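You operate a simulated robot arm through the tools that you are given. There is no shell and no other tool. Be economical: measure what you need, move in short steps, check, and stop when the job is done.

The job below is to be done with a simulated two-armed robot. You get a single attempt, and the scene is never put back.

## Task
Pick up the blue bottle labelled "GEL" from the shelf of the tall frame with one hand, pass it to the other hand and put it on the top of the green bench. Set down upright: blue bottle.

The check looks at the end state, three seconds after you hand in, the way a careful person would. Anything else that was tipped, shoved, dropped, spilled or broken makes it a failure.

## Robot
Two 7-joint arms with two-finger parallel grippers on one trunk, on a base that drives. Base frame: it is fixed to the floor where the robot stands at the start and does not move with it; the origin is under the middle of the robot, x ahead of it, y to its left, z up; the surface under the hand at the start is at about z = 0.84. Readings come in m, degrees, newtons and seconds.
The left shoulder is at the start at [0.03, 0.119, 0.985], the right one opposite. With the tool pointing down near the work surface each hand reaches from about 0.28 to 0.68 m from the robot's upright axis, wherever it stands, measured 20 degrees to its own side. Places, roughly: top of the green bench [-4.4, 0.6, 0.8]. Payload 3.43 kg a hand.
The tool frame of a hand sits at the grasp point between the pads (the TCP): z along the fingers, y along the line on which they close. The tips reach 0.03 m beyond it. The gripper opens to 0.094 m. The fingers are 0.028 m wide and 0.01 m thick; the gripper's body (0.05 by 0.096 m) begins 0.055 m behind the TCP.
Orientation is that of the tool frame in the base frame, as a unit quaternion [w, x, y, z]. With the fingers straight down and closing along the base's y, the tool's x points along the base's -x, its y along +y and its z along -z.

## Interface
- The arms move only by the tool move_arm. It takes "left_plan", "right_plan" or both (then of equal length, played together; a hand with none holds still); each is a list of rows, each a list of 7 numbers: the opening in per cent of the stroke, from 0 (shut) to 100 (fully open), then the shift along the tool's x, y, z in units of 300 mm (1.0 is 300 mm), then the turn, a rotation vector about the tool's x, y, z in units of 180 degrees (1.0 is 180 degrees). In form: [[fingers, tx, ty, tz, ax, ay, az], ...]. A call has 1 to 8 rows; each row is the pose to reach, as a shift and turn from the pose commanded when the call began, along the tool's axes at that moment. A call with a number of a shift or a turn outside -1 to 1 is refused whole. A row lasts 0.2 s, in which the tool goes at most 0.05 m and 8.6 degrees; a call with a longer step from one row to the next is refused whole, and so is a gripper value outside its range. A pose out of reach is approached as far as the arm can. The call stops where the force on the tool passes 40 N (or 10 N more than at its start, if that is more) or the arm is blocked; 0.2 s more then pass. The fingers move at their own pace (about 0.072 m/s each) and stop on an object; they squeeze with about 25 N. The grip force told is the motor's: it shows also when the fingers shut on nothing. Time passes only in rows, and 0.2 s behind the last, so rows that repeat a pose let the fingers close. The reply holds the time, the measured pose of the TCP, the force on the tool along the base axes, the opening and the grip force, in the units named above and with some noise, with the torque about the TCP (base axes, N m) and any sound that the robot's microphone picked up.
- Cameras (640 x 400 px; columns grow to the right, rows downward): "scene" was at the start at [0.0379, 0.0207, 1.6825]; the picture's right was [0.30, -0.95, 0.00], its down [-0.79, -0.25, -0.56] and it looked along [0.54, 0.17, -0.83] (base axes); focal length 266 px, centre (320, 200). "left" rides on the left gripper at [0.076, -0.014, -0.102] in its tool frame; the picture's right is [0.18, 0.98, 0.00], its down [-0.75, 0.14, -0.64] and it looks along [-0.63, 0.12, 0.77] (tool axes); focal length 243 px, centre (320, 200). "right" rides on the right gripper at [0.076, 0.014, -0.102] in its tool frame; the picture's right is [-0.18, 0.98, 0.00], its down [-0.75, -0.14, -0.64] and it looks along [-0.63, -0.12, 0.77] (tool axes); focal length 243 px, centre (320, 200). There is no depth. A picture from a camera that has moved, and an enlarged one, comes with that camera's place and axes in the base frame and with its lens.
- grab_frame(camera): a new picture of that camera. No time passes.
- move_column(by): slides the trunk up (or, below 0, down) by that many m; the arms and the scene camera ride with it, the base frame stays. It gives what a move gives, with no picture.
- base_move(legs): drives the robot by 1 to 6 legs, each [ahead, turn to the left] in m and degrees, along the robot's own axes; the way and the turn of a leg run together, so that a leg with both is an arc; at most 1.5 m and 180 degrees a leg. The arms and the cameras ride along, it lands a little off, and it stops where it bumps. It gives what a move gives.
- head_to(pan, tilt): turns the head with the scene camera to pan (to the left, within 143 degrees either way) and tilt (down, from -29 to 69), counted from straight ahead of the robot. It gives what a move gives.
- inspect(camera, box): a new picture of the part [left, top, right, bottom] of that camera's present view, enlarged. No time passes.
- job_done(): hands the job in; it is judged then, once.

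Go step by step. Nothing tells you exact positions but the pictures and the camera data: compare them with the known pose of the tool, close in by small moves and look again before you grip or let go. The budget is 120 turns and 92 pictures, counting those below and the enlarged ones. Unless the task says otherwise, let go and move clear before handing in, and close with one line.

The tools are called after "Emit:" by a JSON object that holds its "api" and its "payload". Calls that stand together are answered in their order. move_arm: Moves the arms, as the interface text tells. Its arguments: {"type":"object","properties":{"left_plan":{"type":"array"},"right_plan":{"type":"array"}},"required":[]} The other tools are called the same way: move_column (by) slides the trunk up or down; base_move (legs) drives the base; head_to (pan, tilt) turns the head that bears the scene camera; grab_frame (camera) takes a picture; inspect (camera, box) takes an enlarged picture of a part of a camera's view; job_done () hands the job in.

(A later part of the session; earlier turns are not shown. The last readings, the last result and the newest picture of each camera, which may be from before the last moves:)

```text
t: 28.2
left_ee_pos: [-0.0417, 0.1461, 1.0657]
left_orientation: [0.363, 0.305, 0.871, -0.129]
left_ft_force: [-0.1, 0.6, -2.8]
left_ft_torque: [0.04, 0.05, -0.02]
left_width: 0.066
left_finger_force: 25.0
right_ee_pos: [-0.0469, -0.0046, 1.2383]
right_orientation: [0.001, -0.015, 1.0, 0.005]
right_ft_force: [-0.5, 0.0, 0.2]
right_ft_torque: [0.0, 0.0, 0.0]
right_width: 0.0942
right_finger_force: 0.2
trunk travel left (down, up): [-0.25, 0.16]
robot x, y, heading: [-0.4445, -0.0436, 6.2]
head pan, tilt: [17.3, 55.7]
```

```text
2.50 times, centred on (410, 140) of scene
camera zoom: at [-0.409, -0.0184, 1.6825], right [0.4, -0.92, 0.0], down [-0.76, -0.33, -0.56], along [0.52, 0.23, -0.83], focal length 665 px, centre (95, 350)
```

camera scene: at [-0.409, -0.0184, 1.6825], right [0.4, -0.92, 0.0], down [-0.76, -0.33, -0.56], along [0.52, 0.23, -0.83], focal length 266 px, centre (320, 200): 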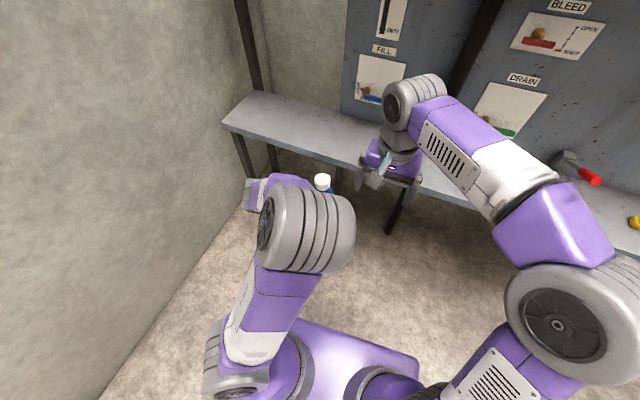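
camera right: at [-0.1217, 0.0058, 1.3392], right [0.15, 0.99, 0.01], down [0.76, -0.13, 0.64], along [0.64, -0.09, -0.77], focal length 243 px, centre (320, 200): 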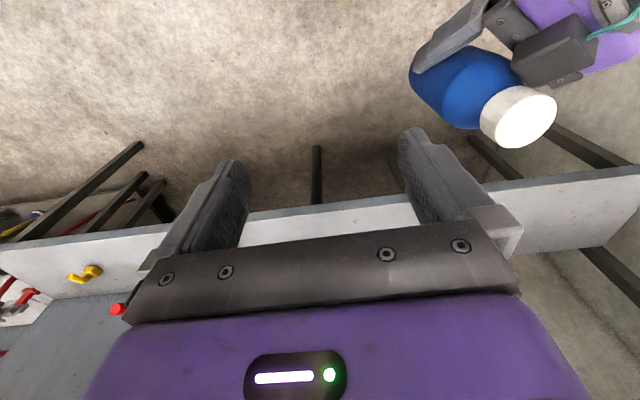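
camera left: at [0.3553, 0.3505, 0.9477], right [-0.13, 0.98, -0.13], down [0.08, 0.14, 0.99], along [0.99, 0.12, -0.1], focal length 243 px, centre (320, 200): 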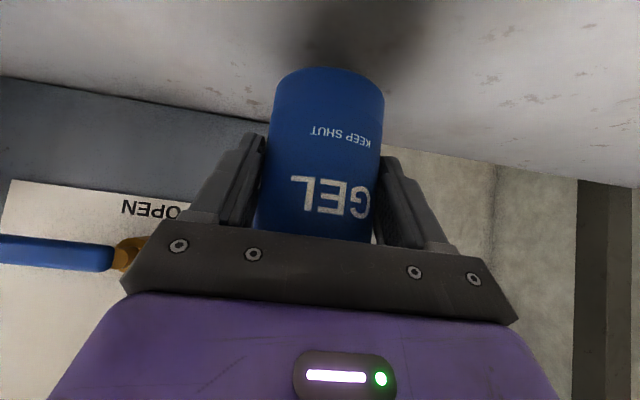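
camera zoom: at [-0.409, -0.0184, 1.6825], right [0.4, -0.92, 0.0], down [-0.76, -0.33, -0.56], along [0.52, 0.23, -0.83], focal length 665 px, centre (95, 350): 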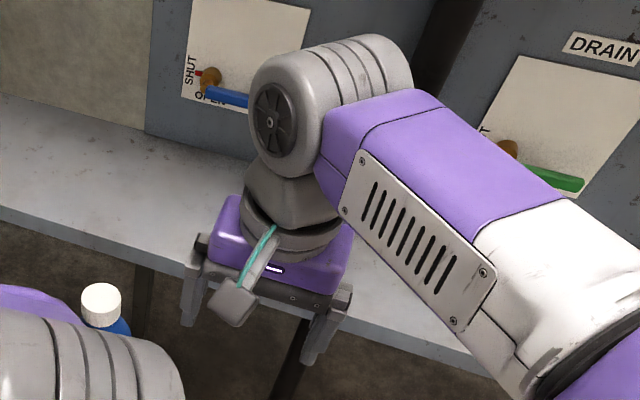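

The left hand's block sits just behind the cap, so the right fingers must close across its direction. I'll turn the right hand by −37° at a safe distance first.

Emit:
{"api": "move_arm", "payload": {"right_plan": [[100, 0, 0, 0, 0, 0, 0.0412], [100, 0, 0, 0, 0, 0, 0.0824], [100, 0, 0, 0, 0, 0, 0.1236], [100, 0, 0, 0, 0, 0, 0.1648], [100, 0, 0, 0, 0, 0, 0.206], [100, 0, 0, 0, 0, 0, 0.206]]}}

Emit:
{"api": "grab_frame", "payload": {"camera": "right"}}

```text
t: 29.6
left_ee_pos: [-0.0419, 0.1454, 1.0644]
left_orientation: [0.364, 0.304, 0.871, -0.128]
left_ft_force: [-0.4, -0.4, -3.0]
left_ft_torque: [0.02, 0.03, -0.03]
left_width: 0.0662
left_finger_force: 25.1
right_ee_pos: [-0.0459, -0.0065, 1.2391]
right_orientation: [0.0, 0.304, 0.953, 0.006]
right_ft_force: [-0.2, -0.2, -0.3]
right_ft_torque: [0.01, 0.02, -0.04]
right_width: 0.0938
right_finger_force: 0.0
trunk travel left (down, up): [-0.25, 0.16]
robot x, y, heading: [-0.4438, -0.045, 6.1]
head pan, tilt: [17.3, 55.7]
```

```text
55 pictures are left
camera right: at [-0.0984, 0.0486, 1.3417], right [0.72, 0.69, 0.01], down [0.53, -0.56, 0.64], along [0.45, -0.45, -0.77], focal length 243 px, centre (320, 200)
```

right: 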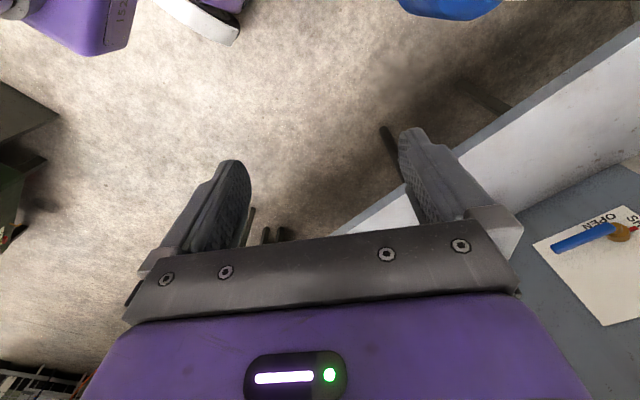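

Emit:
{"api": "move_arm", "payload": {"right_plan": [[100, 0.061, 0.105, 0, 0, 0, 0], [100, 0.122, 0.21, 0, 0, 0, 0], [100, 0.184, 0.315, 0, 0, 0, 0], [100, 0.245, 0.42, 0, 0, 0, 0], [100, 0.245, 0.42, 0, 0, 0, 0]]}}

Emit:
{"api": "grab_frame", "payload": {"camera": "right"}}

Emit:
{"api": "grab_frame", "payload": {"camera": "scene"}}

```text
t: 30.8
left_ee_pos: [-0.0431, 0.1452, 1.0639]
left_orientation: [0.364, 0.305, 0.871, -0.128]
left_ft_force: [0.2, 0.1, -1.9]
left_ft_torque: [0.06, 0.02, 0.0]
left_width: 0.0657
left_finger_force: 24.8
right_ee_pos: [-0.0358, 0.136, 1.2435]
right_orientation: [0.0, 0.303, 0.953, 0.005]
right_ft_force: [0.4, -0.8, 0.5]
right_ft_torque: [0.02, -0.02, 0.01]
right_width: 0.0941
right_finger_force: 0.1
trunk travel left (down, up): [-0.25, 0.16]
robot x, y, heading: [-0.4439, -0.0408, 6.6]
head pan, tilt: [17.3, 55.7]
```

```text
54 pictures are left
camera right: at [-0.0883, 0.1906, 1.3457], right [0.72, 0.7, 0.01], down [0.53, -0.56, 0.64], along [0.45, -0.45, -0.77], focal length 243 px, centre (320, 200)
```

right: 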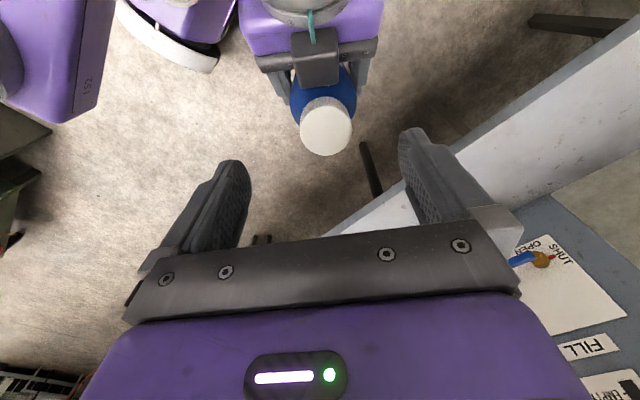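

```text
53 pictures are left
camera scene: at [-0.409, -0.0187, 1.6825], right [0.4, -0.92, 0.0], down [-0.76, -0.33, -0.56], along [0.52, 0.23, -0.83], focal length 266 px, centre (320, 200)
```

scene: 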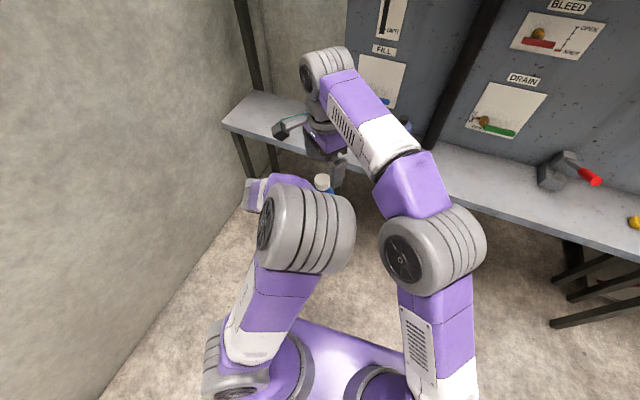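

The elbows are clear and the right hand is above the cap, at about (−0.032, 0.142). I'll centre on it, descend partway and check.

Emit:
{"api": "move_arm", "payload": {"right_plan": [[100, -0.013, 0.022, 0.05, 0, 0, 0], [100, -0.013, 0.022, 0.1, 0, 0, 0], [100, -0.013, 0.022, 0.14, 0, 0, 0], [100, -0.013, 0.022, 0.14, 0, 0, 0]]}}

Emit:
{"api": "grab_frame", "payload": {"camera": "right"}}

Emit:
{"api": "inspect", "payload": {"camera": "scene", "box": [240, 90, 400, 210]}}

```text
t: 31.8
left_ee_pos: [-0.0422, 0.1461, 1.0639]
left_orientation: [0.364, 0.303, 0.871, -0.128]
left_ft_force: [-0.4, 0.5, -2.7]
left_ft_torque: [0.01, 0.06, -0.03]
left_width: 0.0661
left_finger_force: 24.6
right_ee_pos: [-0.0248, 0.1406, 1.2005]
right_orientation: [-0.001, 0.303, 0.953, 0.005]
right_ft_force: [-0.5, -0.8, 0.5]
right_ft_torque: [-0.01, -0.02, 0.01]
right_width: 0.0942
right_finger_force: 0.0
trunk travel left (down, up): [-0.25, 0.16]
robot x, y, heading: [-0.4438, -0.044, 6.4]
head pan, tilt: [17.3, 55.7]
```

```text
52 pictures are left
camera right: at [-0.0784, 0.1953, 1.3025], right [0.72, 0.7, 0.01], down [0.53, -0.56, 0.64], along [0.45, -0.45, -0.77], focal length 243 px, centre (320, 200)
```

right: 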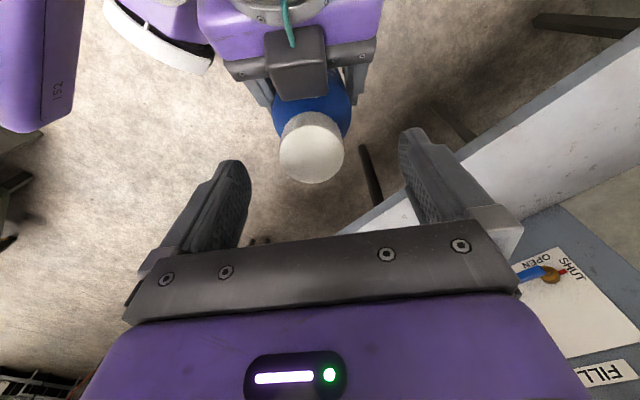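

```text
3.33 times, centred on (320, 150) of scene
camera zoom: at [-0.409, -0.0178, 1.6825], right [0.4, -0.92, 0.0], down [-0.76, -0.33, -0.56], along [0.52, 0.23, -0.83], focal length 887 px, centre (320, 367)
```

zoom: 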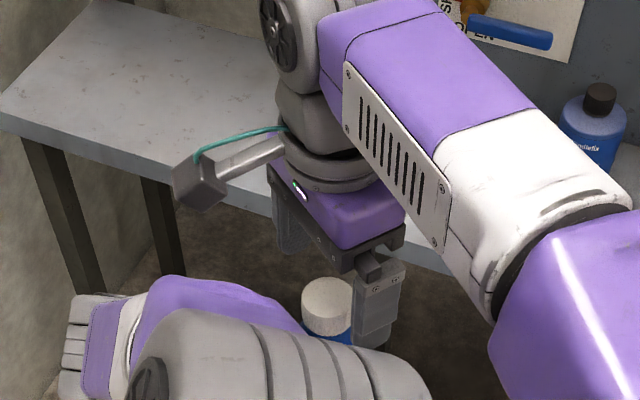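

Triangulating from the two pictures puts the cap top at (−0.0305, 0.141, 1.172). I'll shift 3 mm sideways, go down to z ≈ 1.17 and close on the cap.

Emit:
{"api": "move_arm", "payload": {"right_plan": [[100, 0, -0.01, 0.03, 0, 0, 0], [100, 0, -0.01, 0.065, 0, 0, 0], [100, 0, -0.01, 0.1, 0, 0, 0], [100, 0, -0.01, 0.1, 0, 0, 0]]}}

Emit:
{"api": "grab_frame", "payload": {"camera": "right"}}

Emit:
{"api": "inspect", "payload": {"camera": "scene", "box": [240, 90, 400, 210]}}

```text
t: 32.8
left_ee_pos: [-0.0422, 0.1462, 1.0638]
left_orientation: [0.364, 0.304, 0.871, -0.129]
left_ft_force: [-0.2, -0.2, -3.0]
left_ft_torque: [-0.01, 0.04, 0.03]
left_width: 0.0658
left_finger_force: 24.6
right_ee_pos: [-0.0279, 0.1392, 1.1689]
right_orientation: [0.0, 0.303, 0.953, 0.005]
right_ft_force: [-0.2, 0.2, 0.1]
right_ft_torque: [0.0, 0.0, 0.01]
right_width: 0.094
right_finger_force: 0.1
trunk travel left (down, up): [-0.25, 0.16]
robot x, y, heading: [-0.4423, -0.046, 6.5]
head pan, tilt: [17.3, 55.7]
```

```text
50 pictures are left
camera right: at [-0.0804, 0.1942, 1.2719], right [0.72, 0.7, 0.01], down [0.53, -0.56, 0.64], along [0.45, -0.45, -0.77], focal length 243 px, centre (320, 200)
```

right: 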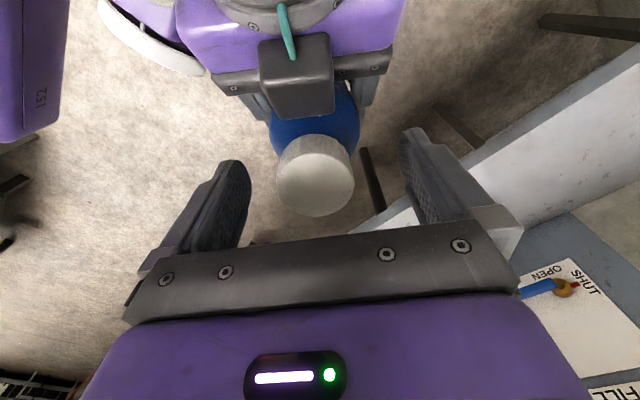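

```text
3.33 times, centred on (320, 150) of scene
camera zoom: at [-0.4089, -0.0177, 1.6825], right [0.4, -0.92, 0.0], down [-0.76, -0.33, -0.56], along [0.52, 0.23, -0.83], focal length 887 px, centre (320, 367)
```

zoom: 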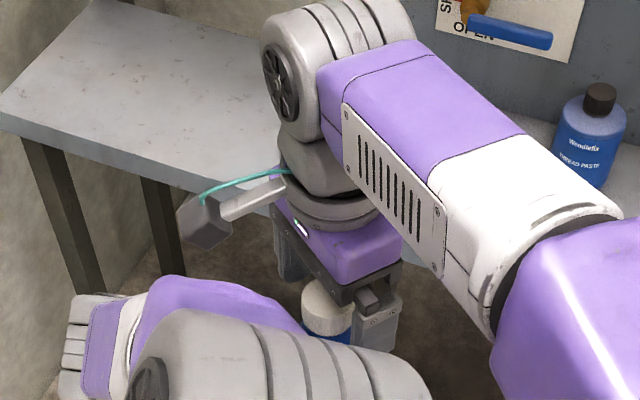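

Emit:
{"api": "move_arm", "payload": {"right_plan": [[0, 0, 0, 0, 0, 0, 0], [0, 0, 0, 0, 0, 0, 0], [0, 0, 0, 0, 0, 0, 0], [0, 0, 0, 0, 0, 0, 0], [0, 0, 0, 0, 0, 0, 0]]}}

Emit:
{"api": "grab_frame", "payload": {"camera": "right"}}

```text
t: 34.0
left_ee_pos: [-0.0413, 0.1466, 1.0636]
left_orientation: [0.364, 0.303, 0.872, -0.127]
left_ft_force: [6.2, 8.3, -3.6]
left_ft_torque: [-0.57, 0.46, 0.14]
left_width: 0.0661
left_finger_force: 24.9
right_ee_pos: [-0.0276, 0.1401, 1.1692]
right_orientation: [-0.001, 0.303, 0.953, 0.005]
right_ft_force: [-5.6, -8.1, 1.1]
right_ft_torque: [-0.27, 0.17, 0.05]
right_width: 0.0378
right_finger_force: 25.2
trunk travel left (down, up): [-0.25, 0.16]
robot x, y, heading: [-0.4427, -0.041, 6.2]
head pan, tilt: [17.3, 55.7]
```

```text
48 pictures are left
camera right: at [-0.0804, 0.1939, 1.2718], right [0.72, 0.7, 0.01], down [0.53, -0.56, 0.64], along [0.45, -0.45, -0.77], focal length 243 px, centre (320, 200)
```

right: 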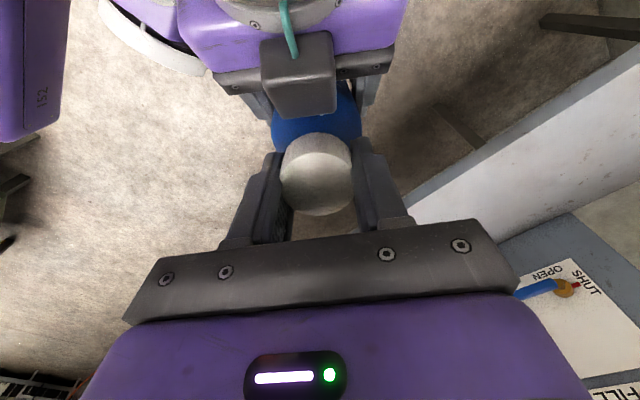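

The cap is gripped at 38 mm with about 10 N of side strain. I'll relieve that, then pull up a few mm against the left hand to check that the cap is solid.

Emit:
{"api": "move_arm", "payload": {"right_plan": [[0, 0, -0.006, 0, 0, 0, 0], [0, 0, -0.01, 0, 0, 0, 0], [0, 0, -0.01, 0, 0, 0, 0]]}}

Emit:
{"api": "move_arm", "payload": {"right_plan": [[0, 0, 0, -0.008, 0, 0, 0], [0, 0, 0, -0.016, 0, 0, 0], [0, 0, 0, -0.016, 0, 0, 0]]}}

```text
t: 34.8
left_ee_pos: [-0.0422, 0.1454, 1.0639]
left_orientation: [0.364, 0.304, 0.871, -0.128]
left_ft_force: [-5.6, 1.1, 0.1]
left_ft_torque: [0.1, -0.58, -0.02]
left_width: 0.0662
left_finger_force: 24.7
right_ee_pos: [-0.0294, 0.1375, 1.1694]
right_orientation: [0.0, 0.304, 0.953, 0.006]
right_ft_force: [4.9, 0.3, -4.2]
right_ft_torque: [-0.18, -0.03, -0.02]
right_width: 0.0381
right_finger_force: 25.0
trunk travel left (down, up): [-0.25, 0.16]
robot x, y, heading: [-0.4452, -0.0423, 6.3]
head pan, tilt: [17.3, 55.7]
```

```text
t: 35.6
left_ee_pos: [-0.0413, 0.1457, 1.0647]
left_orientation: [0.366, 0.304, 0.87, -0.129]
left_ft_force: [-4.4, 1.7, 19.6]
left_ft_torque: [-0.17, -0.48, -0.03]
left_width: 0.0662
left_finger_force: 24.7
right_ee_pos: [-0.0304, 0.1369, 1.1736]
right_orientation: [-0.001, 0.303, 0.953, 0.003]
right_ft_force: [5.4, -1.3, -23.2]
right_ft_torque: [-0.18, -0.29, -0.02]
right_width: 0.0375
right_finger_force: 24.8
trunk travel left (down, up): [-0.25, 0.16]
robot x, y, heading: [-0.4448, -0.0443, 6.2]
head pan, tilt: [17.3, 55.7]
```

The pull carried through at about 20 N, so the cap is solid. I'll relax the pull and open the left hand.

Emit:
{"api": "move_arm", "payload": {"right_plan": [[0, 0, 0, 0.011, 0, 0, 0], [0, 0, 0, 0.011, 0, 0, 0]]}}

Emit:
{"api": "move_arm", "payload": {"left_plan": [[15, 0, 0, 0, 0, 0, 0], [100, 0, 0, 0, 0, 0, 0], [100, 0, 0, 0, 0, 0, 0], [100, 0, 0, 0, 0, 0, 0]]}}

Emit:
{"api": "grab_frame", "payload": {"camera": "left"}}

Emit:
{"api": "grab_frame", "payload": {"camera": "right"}}

```text
t: 36.2
left_ee_pos: [-0.0419, 0.1479, 1.0638]
left_orientation: [0.363, 0.303, 0.872, -0.128]
left_ft_force: [2.3, 4.3, 9.8]
left_ft_torque: [-0.33, 0.1, 0.08]
left_width: 0.0662
left_finger_force: 25.1
right_ee_pos: [-0.031, 0.1369, 1.1719]
right_orientation: [-0.002, 0.303, 0.953, 0.004]
right_ft_force: [-3.5, -4.9, -11.9]
right_ft_torque: [-0.2, 0.09, 0.05]
right_width: 0.0377
right_finger_force: 25.0
trunk travel left (down, up): [-0.25, 0.16]
robot x, y, heading: [-0.4482, -0.0436, 6.2]
head pan, tilt: [17.3, 55.7]
```

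```text
t: 37.2
left_ee_pos: [-0.0423, 0.147, 1.064]
left_orientation: [0.362, 0.304, 0.871, -0.129]
left_ft_force: [0.0, -0.5, 0.3]
left_ft_torque: [0.0, 0.04, 0.0]
left_width: 0.0939
left_finger_force: 0.1
right_ee_pos: [-0.0295, 0.1381, 1.1723]
right_orientation: [0.0, 0.303, 0.953, 0.005]
right_ft_force: [0.5, -0.5, -3.4]
right_ft_torque: [0.02, -0.04, 0.01]
right_width: 0.0374
right_finger_force: 25.1
trunk travel left (down, up): [-0.25, 0.16]
robot x, y, heading: [-0.4432, -0.0411, 6.4]
head pan, tilt: [17.3, 55.7]
```

```text
47 pictures are left
camera left: at [-0.1496, 0.2148, 1.0818], right [0.51, 0.85, -0.13], down [0.15, 0.07, 0.99], along [0.85, -0.52, -0.09], focal length 243 px, centre (320, 200)
```

left: 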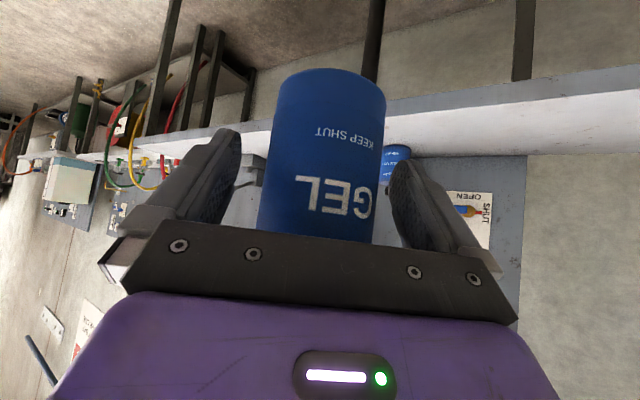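

```text
46 pictures are left
camera right: at [-0.0822, 0.1925, 1.2742], right [0.72, 0.7, 0.01], down [0.53, -0.56, 0.64], along [0.45, -0.45, -0.77], focal length 243 px, centre (320, 200)
```

right: 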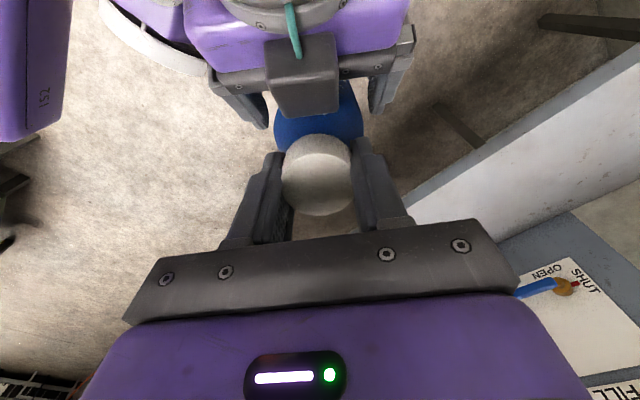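

The right hand carries the bottle alone (3.4 N) and the left fingers are open. I'll back the left hand straight away from it, horizontally.

Emit:
{"api": "move_arm", "payload": {"left_plan": [[100, 0.07, 0, -0.07, 0, 0, 0], [100, 0.14, 0, -0.14, 0, 0, 0], [100, 0.21, 0, -0.21, 0, 0, 0], [100, 0.28, 0, -0.28, 0, 0, 0]]}}

Emit:
{"api": "grab_frame", "payload": {"camera": "scene"}}

Emit:
{"api": "grab_frame", "payload": {"camera": "left"}}

```text
t: 38.2
left_ee_pos: [-0.1318, 0.2211, 1.0666]
left_orientation: [0.362, 0.305, 0.871, -0.129]
left_ft_force: [-0.4, 0.4, 0.1]
left_ft_torque: [0.01, 0.0, 0.0]
left_width: 0.0941
left_finger_force: 0.2
right_ee_pos: [-0.0298, 0.1381, 1.1713]
right_orientation: [0.001, 0.302, 0.953, 0.005]
right_ft_force: [0.0, 0.5, -2.6]
right_ft_torque: [-0.03, 0.03, -0.01]
right_width: 0.0375
right_finger_force: 25.0
trunk travel left (down, up): [-0.25, 0.16]
robot x, y, heading: [-0.443, -0.0436, 6.5]
head pan, tilt: [17.3, 55.7]
```

```text
45 pictures are left
camera scene: at [-0.4091, -0.0172, 1.6825], right [0.4, -0.92, 0.0], down [-0.76, -0.33, -0.56], along [0.52, 0.23, -0.83], focal length 266 px, centre (320, 200)
```

scene: 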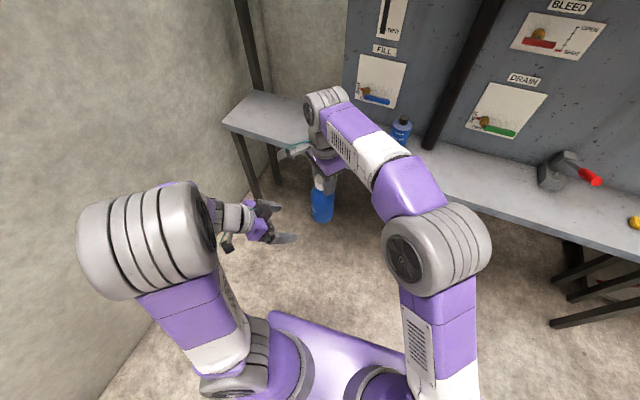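

```text
44 pictures are left
camera left: at [-0.2392, 0.2899, 1.0849], right [0.51, 0.85, -0.13], down [0.15, 0.07, 0.99], along [0.85, -0.53, -0.09], focal length 243 px, centre (320, 200)
```

left: 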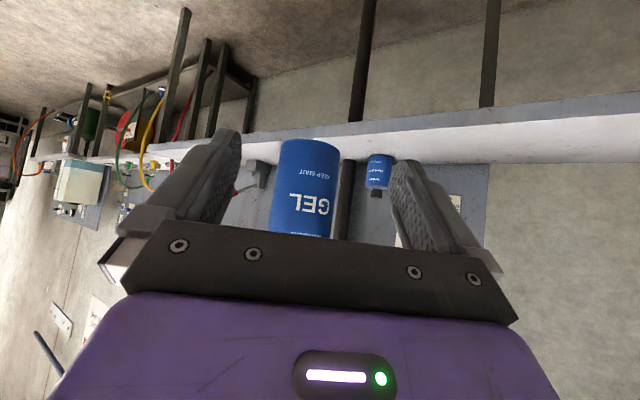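

The handover is done. I'll swing the right hand with the bottle to a compact spot in front and turn the head to look toward the bench behind.

Emit:
{"api": "move_arm", "payload": {"right_plan": [[0, -0.062, -0.106, 0, 0, 0, -0.029], [0, -0.125, -0.212, 0, 0, 0, -0.058], [0, -0.187, -0.318, 0, 0, 0, -0.088], [0, -0.25, -0.424, 0, 0, 0, -0.117], [0, -0.312, -0.53, 0, 0, 0, -0.147], [0, -0.375, -0.637, 0, 0, 0, -0.176], [0, -0.438, -0.743, 0, 0, 0, -0.206], [0, -0.438, -0.743, 0, 0, 0, -0.206]]}}

Emit:
{"api": "head_to", "payload": {"pan": 140, "tilt": 15}}

Emit:
{"api": "grab_frame", "payload": {"camera": "scene"}}

Emit:
{"api": "head_to", "payload": {"pan": -140, "tilt": 15}}

Emit:
{"api": "grab_frame", "payload": {"camera": "scene"}}

```text
t: 40.0
left_ee_pos: [-0.1307, 0.2226, 1.0677]
left_orientation: [0.364, 0.305, 0.87, -0.13]
left_ft_force: [-0.9, -1.0, -0.8]
left_ft_torque: [-0.02, 0.02, -0.01]
left_width: 0.0939
left_finger_force: 0.0
right_ee_pos: [-0.0536, -0.1191, 1.1673]
right_orientation: [0.002, -0.017, 1.0, 0.005]
right_ft_force: [-0.2, 1.6, -2.0]
right_ft_torque: [0.01, -0.01, 0.01]
right_width: 0.0373
right_finger_force: 24.9
trunk travel left (down, up): [-0.25, 0.16]
robot x, y, heading: [-0.4401, -0.0412, 6.2]
head pan, tilt: [17.3, 55.7]
```

```text
t: 42.0
left_ee_pos: [-0.1311, 0.2209, 1.0683]
left_orientation: [0.363, 0.304, 0.872, -0.127]
left_ft_force: [0.6, 0.1, -0.7]
left_ft_torque: [-0.01, 0.01, -0.02]
left_width: 0.0939
left_finger_force: 0.1
right_ee_pos: [-0.0531, -0.1191, 1.1674]
right_orientation: [0.002, -0.015, 1.0, 0.005]
right_ft_force: [0.5, -0.2, -3.4]
right_ft_torque: [0.01, -0.01, 0.0]
right_width: 0.0372
right_finger_force: 24.8
trunk travel left (down, up): [-0.25, 0.16]
robot x, y, heading: [-0.4432, -0.0397, 6.1]
head pan, tilt: [140.0, 15.0]
```

```text
43 pictures are left
camera scene: at [-0.5519, 0.0055, 1.7436], right [0.56, 0.83, 0.0], down [0.22, -0.14, -0.97], along [-0.8, 0.54, -0.26], focal length 266 px, centre (320, 200)
```

scene: 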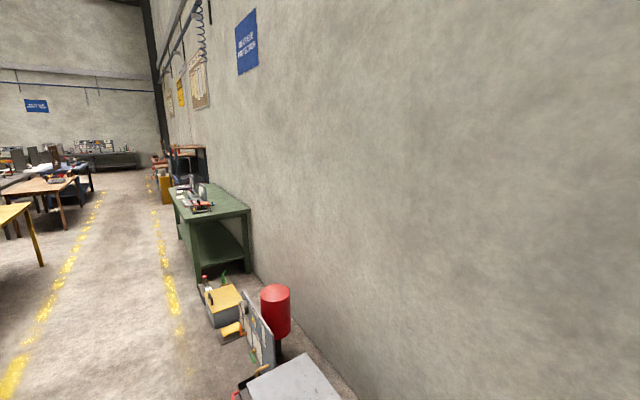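

```text
t: 45.9
left_ee_pos: [-0.1316, 0.2222, 1.0674]
left_orientation: [0.363, 0.304, 0.871, -0.128]
left_ft_force: [0.8, 0.6, 0.2]
left_ft_torque: [0.0, 0.0, 0.02]
left_width: 0.094
left_finger_force: 0.1
right_ee_pos: [-0.0534, -0.1201, 1.1671]
right_orientation: [0.001, -0.016, 1.0, 0.006]
right_ft_force: [0.4, -0.2, -3.3]
right_ft_torque: [0.0, -0.02, -0.01]
right_width: 0.0373
right_finger_force: 25.2
trunk travel left (down, up): [-0.25, 0.16]
robot x, y, heading: [-0.4492, -0.0383, 6.3]
head pan, tilt: [-140.0, 15.0]
```

```text
42 pictures are left
camera scene: at [-0.5388, -0.1139, 1.7436], right [-0.72, 0.69, 0.0], down [0.18, 0.19, -0.97], along [-0.67, -0.7, -0.26], focal length 266 px, centre (320, 200)
```

scene: 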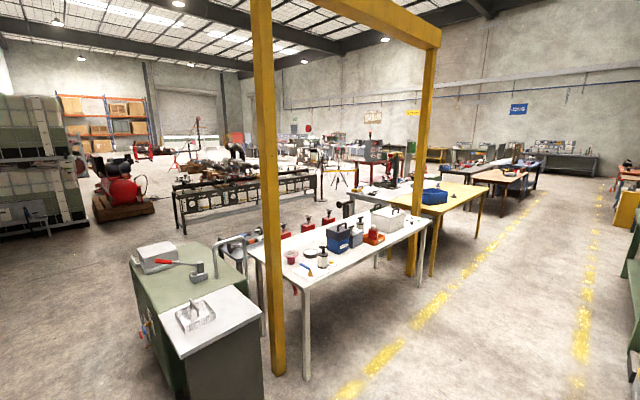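

The green bench stands along the wall, with its front edge near y 0.4 and its near end near x −3.5. The lane beside it is clear. I'll turn around and drive down it in stages.

Emit:
{"api": "base_move", "payload": {"legs": [[0, 93], [0, 93]]}}

Emit:
{"api": "head_to", "payload": {"pan": 0, "tilt": 30}}

Emit:
{"api": "grab_frame", "payload": {"camera": "scene"}}

```text
t: 54.1
left_ee_pos: [-0.7339, -0.3323, 1.0684]
left_orientation: [-0.114, 0.883, -0.267, -0.369]
left_ft_force: [1.4, 0.0, 0.3]
left_ft_torque: [0.0, -0.02, -0.02]
left_width: 0.0939
left_finger_force: 0.1
right_ee_pos: [-0.8408, 0.0007, 1.1669]
right_orientation: [0.006, 0.998, 0.058, -0.002]
right_ft_force: [0.8, -0.1, -3.0]
right_ft_torque: [0.02, -0.03, -0.01]
right_width: 0.037
right_finger_force: 25.5
trunk travel left (down, up): [-0.25, 0.16]
robot x, y, heading: [-0.4454, -0.0383, -168.9]
head pan, tilt: [-140.0, 15.0]
```

```text
t: 56.3
left_ee_pos: [-0.7337, -0.3322, 1.0683]
left_orientation: [-0.114, 0.883, -0.267, -0.369]
left_ft_force: [-0.3, -0.1, -0.1]
left_ft_torque: [0.01, -0.01, -0.04]
left_width: 0.0943
left_finger_force: 0.1
right_ee_pos: [-0.8411, 0.001, 1.1671]
right_orientation: [0.006, 0.998, 0.058, -0.002]
right_ft_force: [0.4, 0.6, -3.4]
right_ft_torque: [0.0, -0.01, -0.03]
right_width: 0.037
right_finger_force: 25.2
trunk travel left (down, up): [-0.25, 0.16]
robot x, y, heading: [-0.4449, -0.0443, -169.0]
head pan, tilt: [0.0, 30.0]
```

```text
41 pictures are left
camera scene: at [-0.5042, -0.0547, 1.7194], right [-0.19, 0.98, 0.0], down [0.49, 0.1, -0.87], along [-0.85, -0.17, -0.5], focal length 266 px, centre (320, 200)
```

scene: 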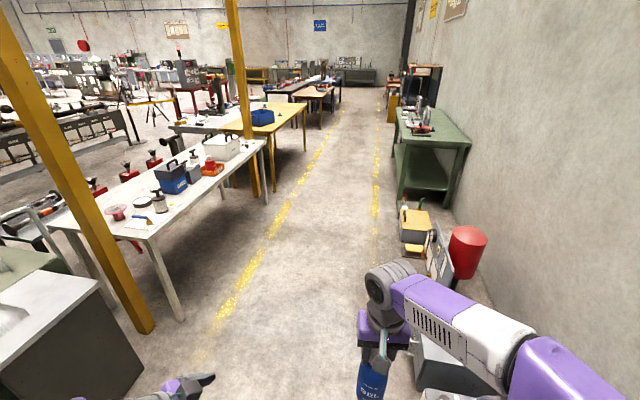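

Emit:
{"api": "base_move", "payload": {"legs": [[1.5, 0], [0, -11], [1.3, 0]]}}

Emit:
{"api": "head_to", "payload": {"pan": -35, "tilt": 30}}

Emit:
{"api": "grab_frame", "payload": {"camera": "scene"}}

```text
t: 70.4
left_ee_pos: [-3.5056, -0.5674, 1.0671]
left_orientation: [-0.149, 0.853, -0.352, -0.355]
left_ft_force: [-0.7, -0.8, 0.4]
left_ft_torque: [-0.01, 0.02, 0.0]
left_width: 0.0939
left_finger_force: 0.1
right_ee_pos: [-3.5461, -0.2206, 1.167]
right_orientation: [0.005, 0.999, -0.039, -0.002]
right_ft_force: [0.2, -0.9, -3.5]
right_ft_torque: [-0.01, 0.04, -0.01]
right_width: 0.0369
right_finger_force: 25.3
trunk travel left (down, up): [-0.25, 0.16]
robot x, y, heading: [-3.1649, -0.3406, -180.0]
head pan, tilt: [0.0, 30.0]
```

```text
t: 71.4
left_ee_pos: [-3.5054, -0.5662, 1.0674]
left_orientation: [-0.148, 0.854, -0.351, -0.356]
left_ft_force: [-0.2, -0.3, 0.0]
left_ft_torque: [-0.03, -0.02, 0.0]
left_width: 0.0939
left_finger_force: 0.0
right_ee_pos: [-3.5465, -0.2201, 1.1675]
right_orientation: [0.005, 0.999, -0.038, -0.002]
right_ft_force: [-0.1, -0.3, -3.4]
right_ft_torque: [-0.02, 0.0, -0.01]
right_width: 0.0369
right_finger_force: 25.5
trunk travel left (down, up): [-0.25, 0.16]
robot x, y, heading: [-3.1663, -0.3385, -179.9]
head pan, tilt: [-35.0, 30.0]
```

```text
40 pictures are left
camera scene: at [-3.2105, -0.2876, 1.7193], right [0.57, 0.82, 0.0], down [0.41, -0.29, -0.87], along [-0.71, 0.5, -0.5], focal length 266 px, centre (320, 200)
```

scene: 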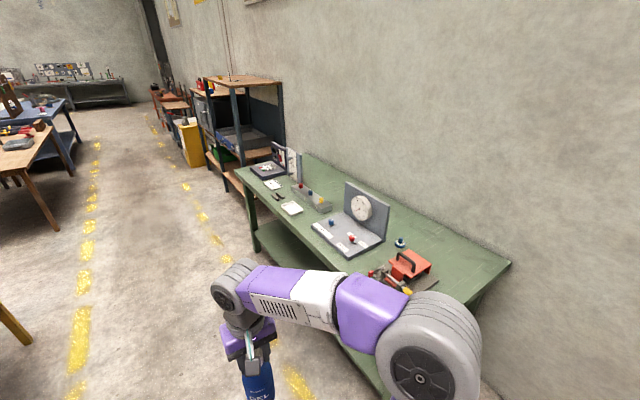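

Items stand on the bench and the right arm hides its near part. I'll go on a little, turn to face the bench and look for free space.

Emit:
{"api": "base_move", "payload": {"legs": [[0.6, 0], [0, -90]]}}

Emit:
{"api": "head_to", "payload": {"pan": 0, "tilt": 35}}

Emit:
{"api": "grab_frame", "payload": {"camera": "scene"}}

```text
t: 78.6
left_ee_pos: [-4.0199, -0.0061, 1.0672]
left_orientation: [0.353, -0.37, 0.846, 0.153]
left_ft_force: [0.1, 0.4, 0.1]
left_ft_torque: [0.01, 0.04, 0.02]
left_width: 0.0939
left_finger_force: 0.0
right_ee_pos: [-3.6729, 0.0457, 1.1671]
right_orientation: [-0.002, -0.692, 0.722, 0.005]
right_ft_force: [0.0, -0.3, -2.3]
right_ft_torque: [0.01, -0.01, -0.03]
right_width: 0.0367
right_finger_force: 24.8
trunk travel left (down, up): [-0.25, 0.16]
robot x, y, heading: [-3.7823, -0.3379, 91.9]
head pan, tilt: [-35.0, 30.0]
```

```text
t: 79.6
left_ee_pos: [-4.0201, -0.0051, 1.0665]
left_orientation: [0.354, -0.369, 0.846, 0.153]
left_ft_force: [0.5, 0.4, 0.3]
left_ft_torque: [0.03, -0.01, 0.0]
left_width: 0.0941
left_finger_force: 0.0
right_ee_pos: [-3.6738, 0.0464, 1.1658]
right_orientation: [-0.002, -0.691, 0.723, 0.005]
right_ft_force: [0.7, -0.3, -2.7]
right_ft_torque: [0.02, 0.04, 0.04]
right_width: 0.0369
right_finger_force: 25.6
trunk travel left (down, up): [-0.25, 0.16]
robot x, y, heading: [-3.7822, -0.3366, 92.2]
head pan, tilt: [0.0, 35.0]
```

```text
39 pictures are left
camera scene: at [-3.7823, -0.2801, 1.7116], right [1.0, 0.03, 0.0], down [0.02, -0.57, -0.82], along [-0.03, 0.82, -0.57], focal length 266 px, centre (320, 200)
```

scene: 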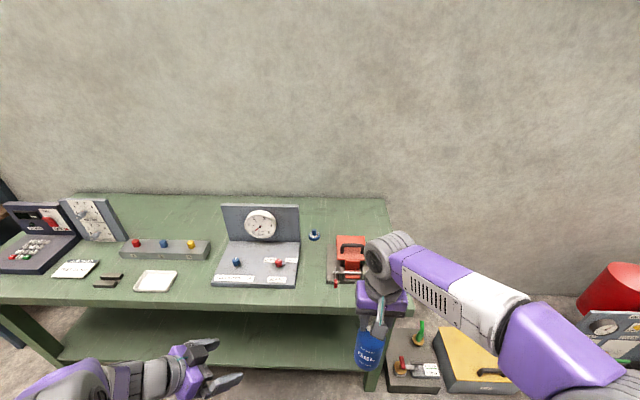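

Emit:
{"api": "inspect", "payload": {"camera": "scene", "box": [280, 200, 420, 320]}}

Emit:
{"api": "inspect", "payload": {"camera": "scene", "box": [110, 200, 250, 320]}}

```text
3.33 times, centred on (350, 260) of scene
camera zoom: at [-3.7823, -0.2801, 1.7116], right [1.0, 0.03, 0.0], down [0.02, -0.57, -0.82], along [-0.03, 0.82, -0.57], focal length 887 px, centre (220, 0)
```

zoom: 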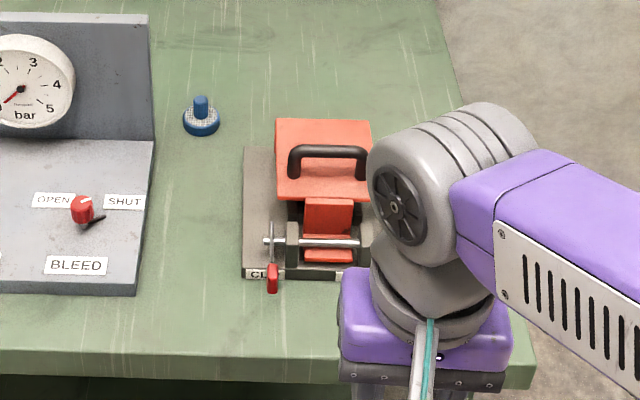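

```text
3.33 times, centred on (180, 260) of scene
camera zoom: at [-3.7823, -0.2801, 1.7116], right [1.0, 0.03, 0.0], down [0.02, -0.57, -0.82], along [-0.03, 0.82, -0.57], focal length 887 px, centre (787, 0)
```

zoom: 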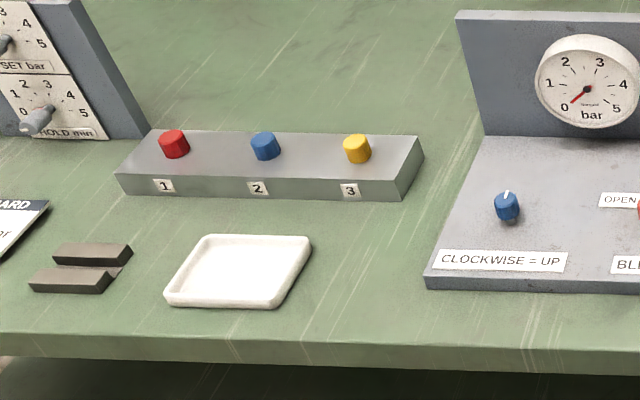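

The gap between the white tray and the gauge device is about 16 cm wide, centred near (−4.335, 0.44). I'll drive to stand in front of it.

Emit:
{"api": "base_move", "payload": {"legs": [[0, 88], [0.67, 0], [0, -90], [0.1, 0]]}}

Emit:
{"api": "head_to", "payload": {"pan": 0, "tilt": 45}}

Emit:
{"api": "grab_frame", "payload": {"camera": "scene"}}

```text
t: 91.6
left_ee_pos: [-4.6729, 0.1173, 1.0662]
left_orientation: [0.357, -0.351, 0.854, 0.145]
left_ft_force: [-0.1, -0.4, 0.2]
left_ft_torque: [-0.04, -0.03, -0.01]
left_width: 0.0941
left_finger_force: 0.1
right_ee_pos: [-4.3246, 0.1533, 1.1658]
right_orientation: [-0.002, -0.675, 0.737, 0.005]
right_ft_force: [0.0, 0.9, -3.8]
right_ft_torque: [-0.01, 0.01, 0.01]
right_width: 0.0373
right_finger_force: 25.1
trunk travel left (down, up): [-0.25, 0.16]
robot x, y, heading: [-4.447, -0.2272, 89.4]
head pan, tilt: [0.0, 35.0]
```

```text
t: 92.3
left_ee_pos: [-4.6716, 0.1168, 1.0668]
left_orientation: [0.357, -0.35, 0.854, 0.145]
left_ft_force: [0.4, -0.1, 0.0]
left_ft_torque: [0.02, 0.0, -0.04]
left_width: 0.0939
left_finger_force: 0.0
right_ee_pos: [-4.3243, 0.1548, 1.1668]
right_orientation: [-0.003, -0.675, 0.738, 0.005]
right_ft_force: [0.7, -0.9, -2.7]
right_ft_torque: [-0.01, 0.0, -0.02]
right_width: 0.0371
right_finger_force: 25.0
trunk travel left (down, up): [-0.25, 0.16]
robot x, y, heading: [-4.4489, -0.2234, 89.6]
head pan, tilt: [0.0, 45.0]
```

```text
36 pictures are left
camera scene: at [-4.4474, -0.1749, 1.6968], right [1.0, -0.01, 0.0], down [-0.01, -0.71, -0.71], along [0.01, 0.71, -0.71], focal length 266 px, centre (320, 200)
```

scene: 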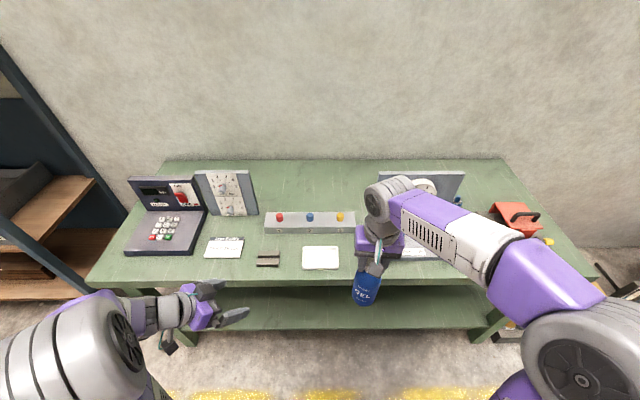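

Emit:
{"api": "base_move", "payload": {"legs": [[0.08, 0]]}}

Emit:
{"api": "grab_frame", "payload": {"camera": "right"}}

Emit:
{"api": "grab_frame", "payload": {"camera": "scene"}}

```text
t: 93.4
left_ee_pos: [-4.6713, 0.1957, 1.0671]
left_orientation: [0.357, -0.351, 0.854, 0.144]
left_ft_force: [-0.5, 0.7, -0.4]
left_ft_torque: [-0.02, -0.04, 0.0]
left_width: 0.094
left_finger_force: 0.0
right_ee_pos: [-4.3237, 0.2329, 1.1679]
right_orientation: [-0.003, -0.675, 0.738, 0.004]
right_ft_force: [0.4, -0.2, -3.0]
right_ft_torque: [0.02, 0.0, 0.0]
right_width: 0.037
right_finger_force: 25.2
trunk travel left (down, up): [-0.25, 0.16]
robot x, y, heading: [-4.4476, -0.1456, 89.3]
head pan, tilt: [0.0, 45.0]
```

```text
35 pictures are left
camera right: at [-4.3419, 0.158, 1.2689], right [-0.96, 0.27, 0.01], down [0.21, 0.74, 0.64], along [0.17, 0.62, -0.77], focal length 243 px, centre (320, 200)
```

right: 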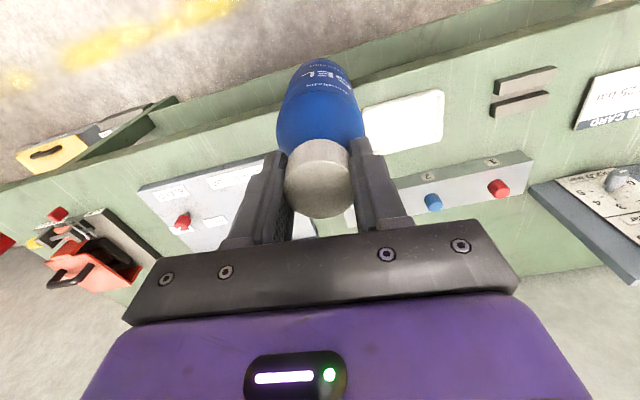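

```text
34 pictures are left
camera scene: at [-4.4466, -0.0946, 1.6967], right [1.0, -0.01, 0.0], down [-0.01, -0.71, -0.71], along [0.01, 0.71, -0.71], focal length 266 px, centre (320, 200)
```

scene: 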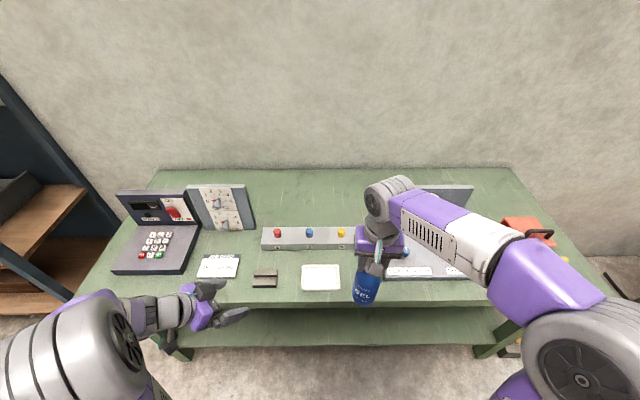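

The tray's right edge is at x ≈ −4.373 and the device's left edge at about −4.212; the bench front is at y ≈ 0.295. I'll aim the bottle at (−4.293, 0.40), moving over it at height first.

Emit:
{"api": "move_arm", "payload": {"right_plan": [[0, -0.141, -0.013, 0, 0, 0, 0], [0, -0.282, -0.027, 0, 0, 0, 0], [0, -0.423, -0.04, 0, 0, 0, 0], [0, -0.563, -0.053, 0, 0, 0, 0], [0, -0.563, -0.053, 0.1, 0, 0, 0], [0, -0.563, -0.053, 0.2, 0, 0, 0], [0, -0.563, -0.053, 0.3, 0, 0, 0], [0, -0.563, -0.053, 0.3, 0, 0, 0]]}}

Emit:
{"api": "grab_frame", "payload": {"camera": "right"}}

Emit:
{"api": "grab_frame", "payload": {"camera": "scene"}}

Emit:
{"api": "grab_frame", "payload": {"camera": "left"}}

```text
t: 95.2
left_ee_pos: [-4.6706, 0.1947, 1.0674]
left_orientation: [0.358, -0.35, 0.854, 0.145]
left_ft_force: [0.5, 0.3, -0.2]
left_ft_torque: [0.01, -0.02, 0.03]
left_width: 0.094
left_finger_force: 0.1
right_ee_pos: [-4.2921, 0.3992, 1.0741]
right_orientation: [-0.002, -0.675, 0.738, 0.005]
right_ft_force: [0.3, -0.5, -3.4]
right_ft_torque: [0.05, 0.01, -0.02]
right_width: 0.037
right_finger_force: 25.0
trunk travel left (down, up): [-0.25, 0.16]
robot x, y, heading: [-4.4455, -0.1471, 89.4]
head pan, tilt: [0.0, 45.0]
```

```text
33 pictures are left
camera right: at [-4.3096, 0.3254, 1.1753], right [-0.96, 0.27, 0.01], down [0.21, 0.74, 0.64], along [0.17, 0.62, -0.77], focal length 243 px, centre (320, 200)
```

right: 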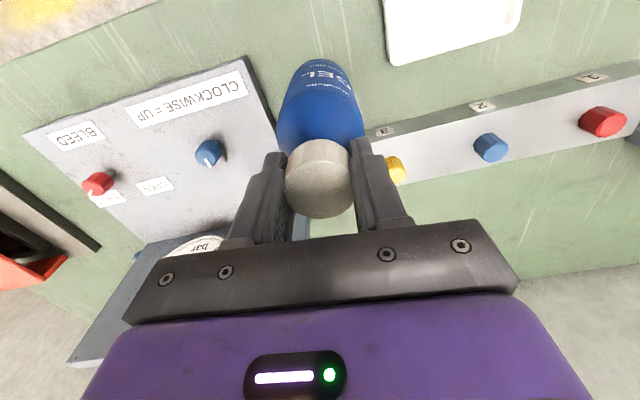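

```text
32 pictures are left
camera scene: at [-4.4467, -0.0959, 1.6968], right [1.0, -0.01, 0.0], down [-0.01, -0.71, -0.71], along [0.01, 0.71, -0.71], focal length 266 px, centre (320, 200)
```

scene: 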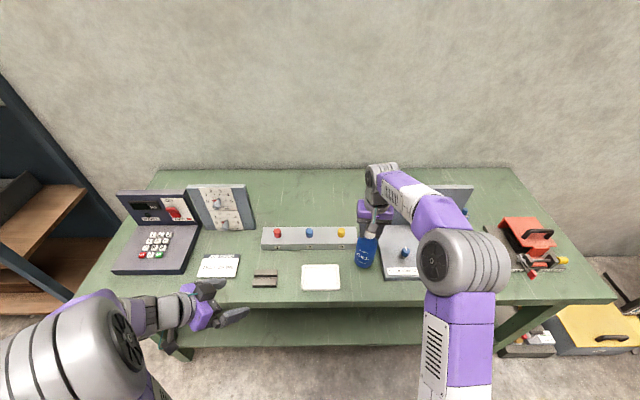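

```text
31 pictures are left
camera left: at [-4.7509, 0.0972, 1.0851], right [-0.78, 0.61, -0.13], down [-0.05, 0.15, 0.99], along [0.62, 0.78, -0.09], focal length 243 px, centre (320, 200)
```

left: 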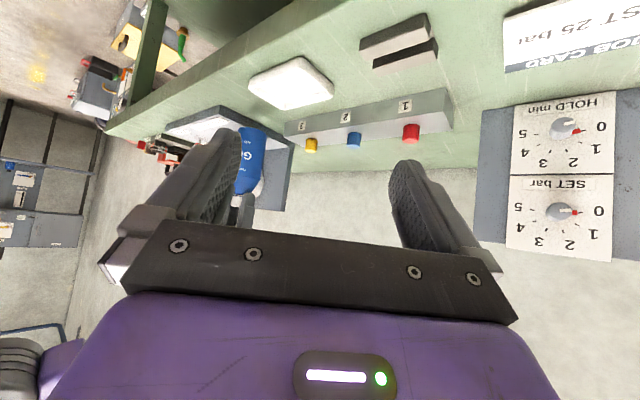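

The footprint is clear: device edge at −4.206, tray edge at −4.38, strip behind y 0.49. I'll lower to a couple of centimetres above the bench.

Emit:
{"api": "move_arm", "payload": {"right_plan": [[0, 0, 0, 0.07, 0, 0, 0], [0, 0, 0, 0.14, 0, 0, 0], [0, 0, 0, 0.2, 0, 0, 0], [0, 0, 0, 0.25, 0, 0, 0], [0, 0, 0, 0.28, 0, 0, 0], [0, 0, 0, 0.28, 0, 0, 0]]}}

Emit:
{"api": "grab_frame", "payload": {"camera": "right"}}

Emit:
{"api": "inspect", "payload": {"camera": "scene", "box": [310, 190, 450, 310]}}

Emit:
{"api": "inspect", "payload": {"camera": "left", "box": [160, 60, 340, 220]}}

```text
t: 96.4
left_ee_pos: [-4.6719, 0.1943, 1.068]
left_orientation: [0.358, -0.349, 0.854, 0.145]
left_ft_force: [-0.3, 0.2, 0.7]
left_ft_torque: [0.02, 0.01, 0.0]
left_width: 0.0938
left_finger_force: 0.0
right_ee_pos: [-4.2962, 0.4022, 0.9999]
right_orientation: [0.001, -0.676, 0.737, 0.009]
right_ft_force: [-0.4, -4.6, 13.0]
right_ft_torque: [-0.42, -0.29, -0.09]
right_width: 0.0364
right_finger_force: 25.0
trunk travel left (down, up): [-0.25, 0.16]
robot x, y, heading: [-4.4445, -0.1494, 89.4]
head pan, tilt: [0.0, 45.0]
stopped in row 6 (right hand): the force on the tool passed its limit at 83 N (the readings are from after the stop); the commanded pose is now the measured one
```

```text
30 pictures are left
camera right: at [-4.313, 0.3258, 1.1015], right [-0.96, 0.27, 0.02], down [0.21, 0.73, 0.65], along [0.16, 0.63, -0.76], focal length 243 px, centre (320, 200)
```

right: 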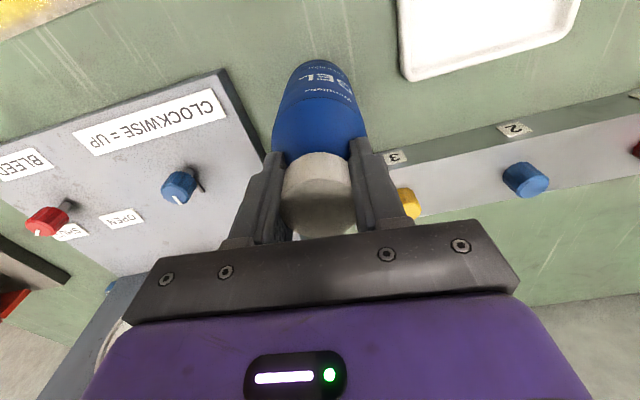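

```text
3.33 times, centred on (380, 250) of scene
camera zoom: at [-4.4468, -0.098, 1.6967], right [1.0, -0.01, 0.0], down [-0.01, -0.71, -0.71], along [0.01, 0.71, -0.71], focal length 887 px, centre (120, 33)
```

zoom: 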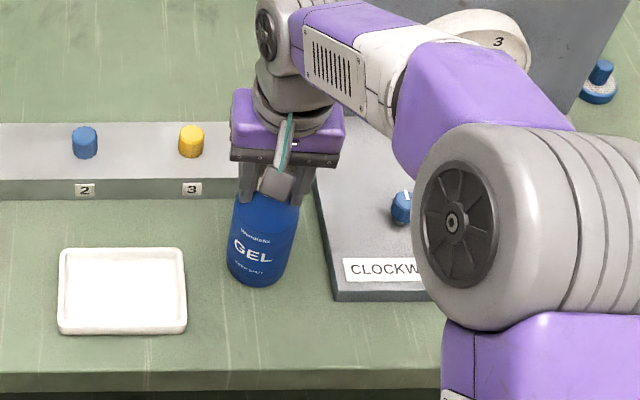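

```text
2.50 times, centred on (250, 140) of left
camera zoom: at [-4.7509, 0.0958, 1.0852], right [-0.78, 0.61, -0.13], down [-0.05, 0.15, 0.99], along [0.62, 0.78, -0.09], focal length 606 px, centre (495, 350)
```

zoom: 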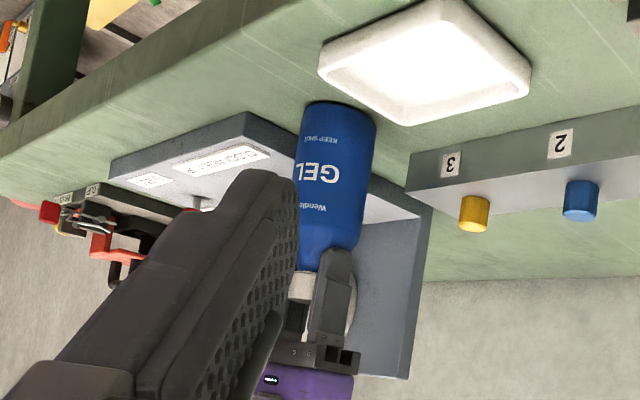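

The bottle is already standing on the bench, which is nearer z 0.83. It sits between the tray and the device with clear space on both sides. I'll ease off the down-force slightly and open slowly.

Emit:
{"api": "move_arm", "payload": {"right_plan": [[0, 0, 0, -0.004, 0, 0, 0], [0, 0, 0, -0.004, 0, 0, 0]]}}

Emit:
{"api": "inspect", "payload": {"camera": "left", "box": [160, 60, 340, 220]}}

```text
t: 97.0
left_ee_pos: [-4.6713, 0.1942, 1.0673]
left_orientation: [0.357, -0.35, 0.854, 0.144]
left_ft_force: [0.1, 0.3, -0.5]
left_ft_torque: [0.01, 0.0, 0.0]
left_width: 0.0939
left_finger_force: 0.1
right_ee_pos: [-4.2936, 0.4017, 1.0006]
right_orientation: [0.001, -0.676, 0.737, 0.009]
right_ft_force: [-1.3, -1.7, 6.3]
right_ft_torque: [-0.04, -0.06, 0.03]
right_width: 0.0364
right_finger_force: 24.8
trunk travel left (down, up): [-0.25, 0.16]
robot x, y, heading: [-4.447, -0.1468, 89.2]
head pan, tilt: [0.0, 45.0]
```

```text
2.50 times, centred on (250, 140) of left
camera zoom: at [-4.7513, 0.0963, 1.0851], right [-0.78, 0.61, -0.13], down [-0.05, 0.15, 0.99], along [0.62, 0.78, -0.09], focal length 606 px, centre (495, 350)
```

zoom: 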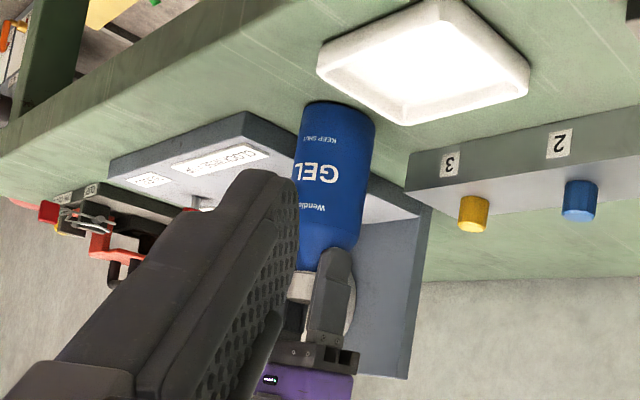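

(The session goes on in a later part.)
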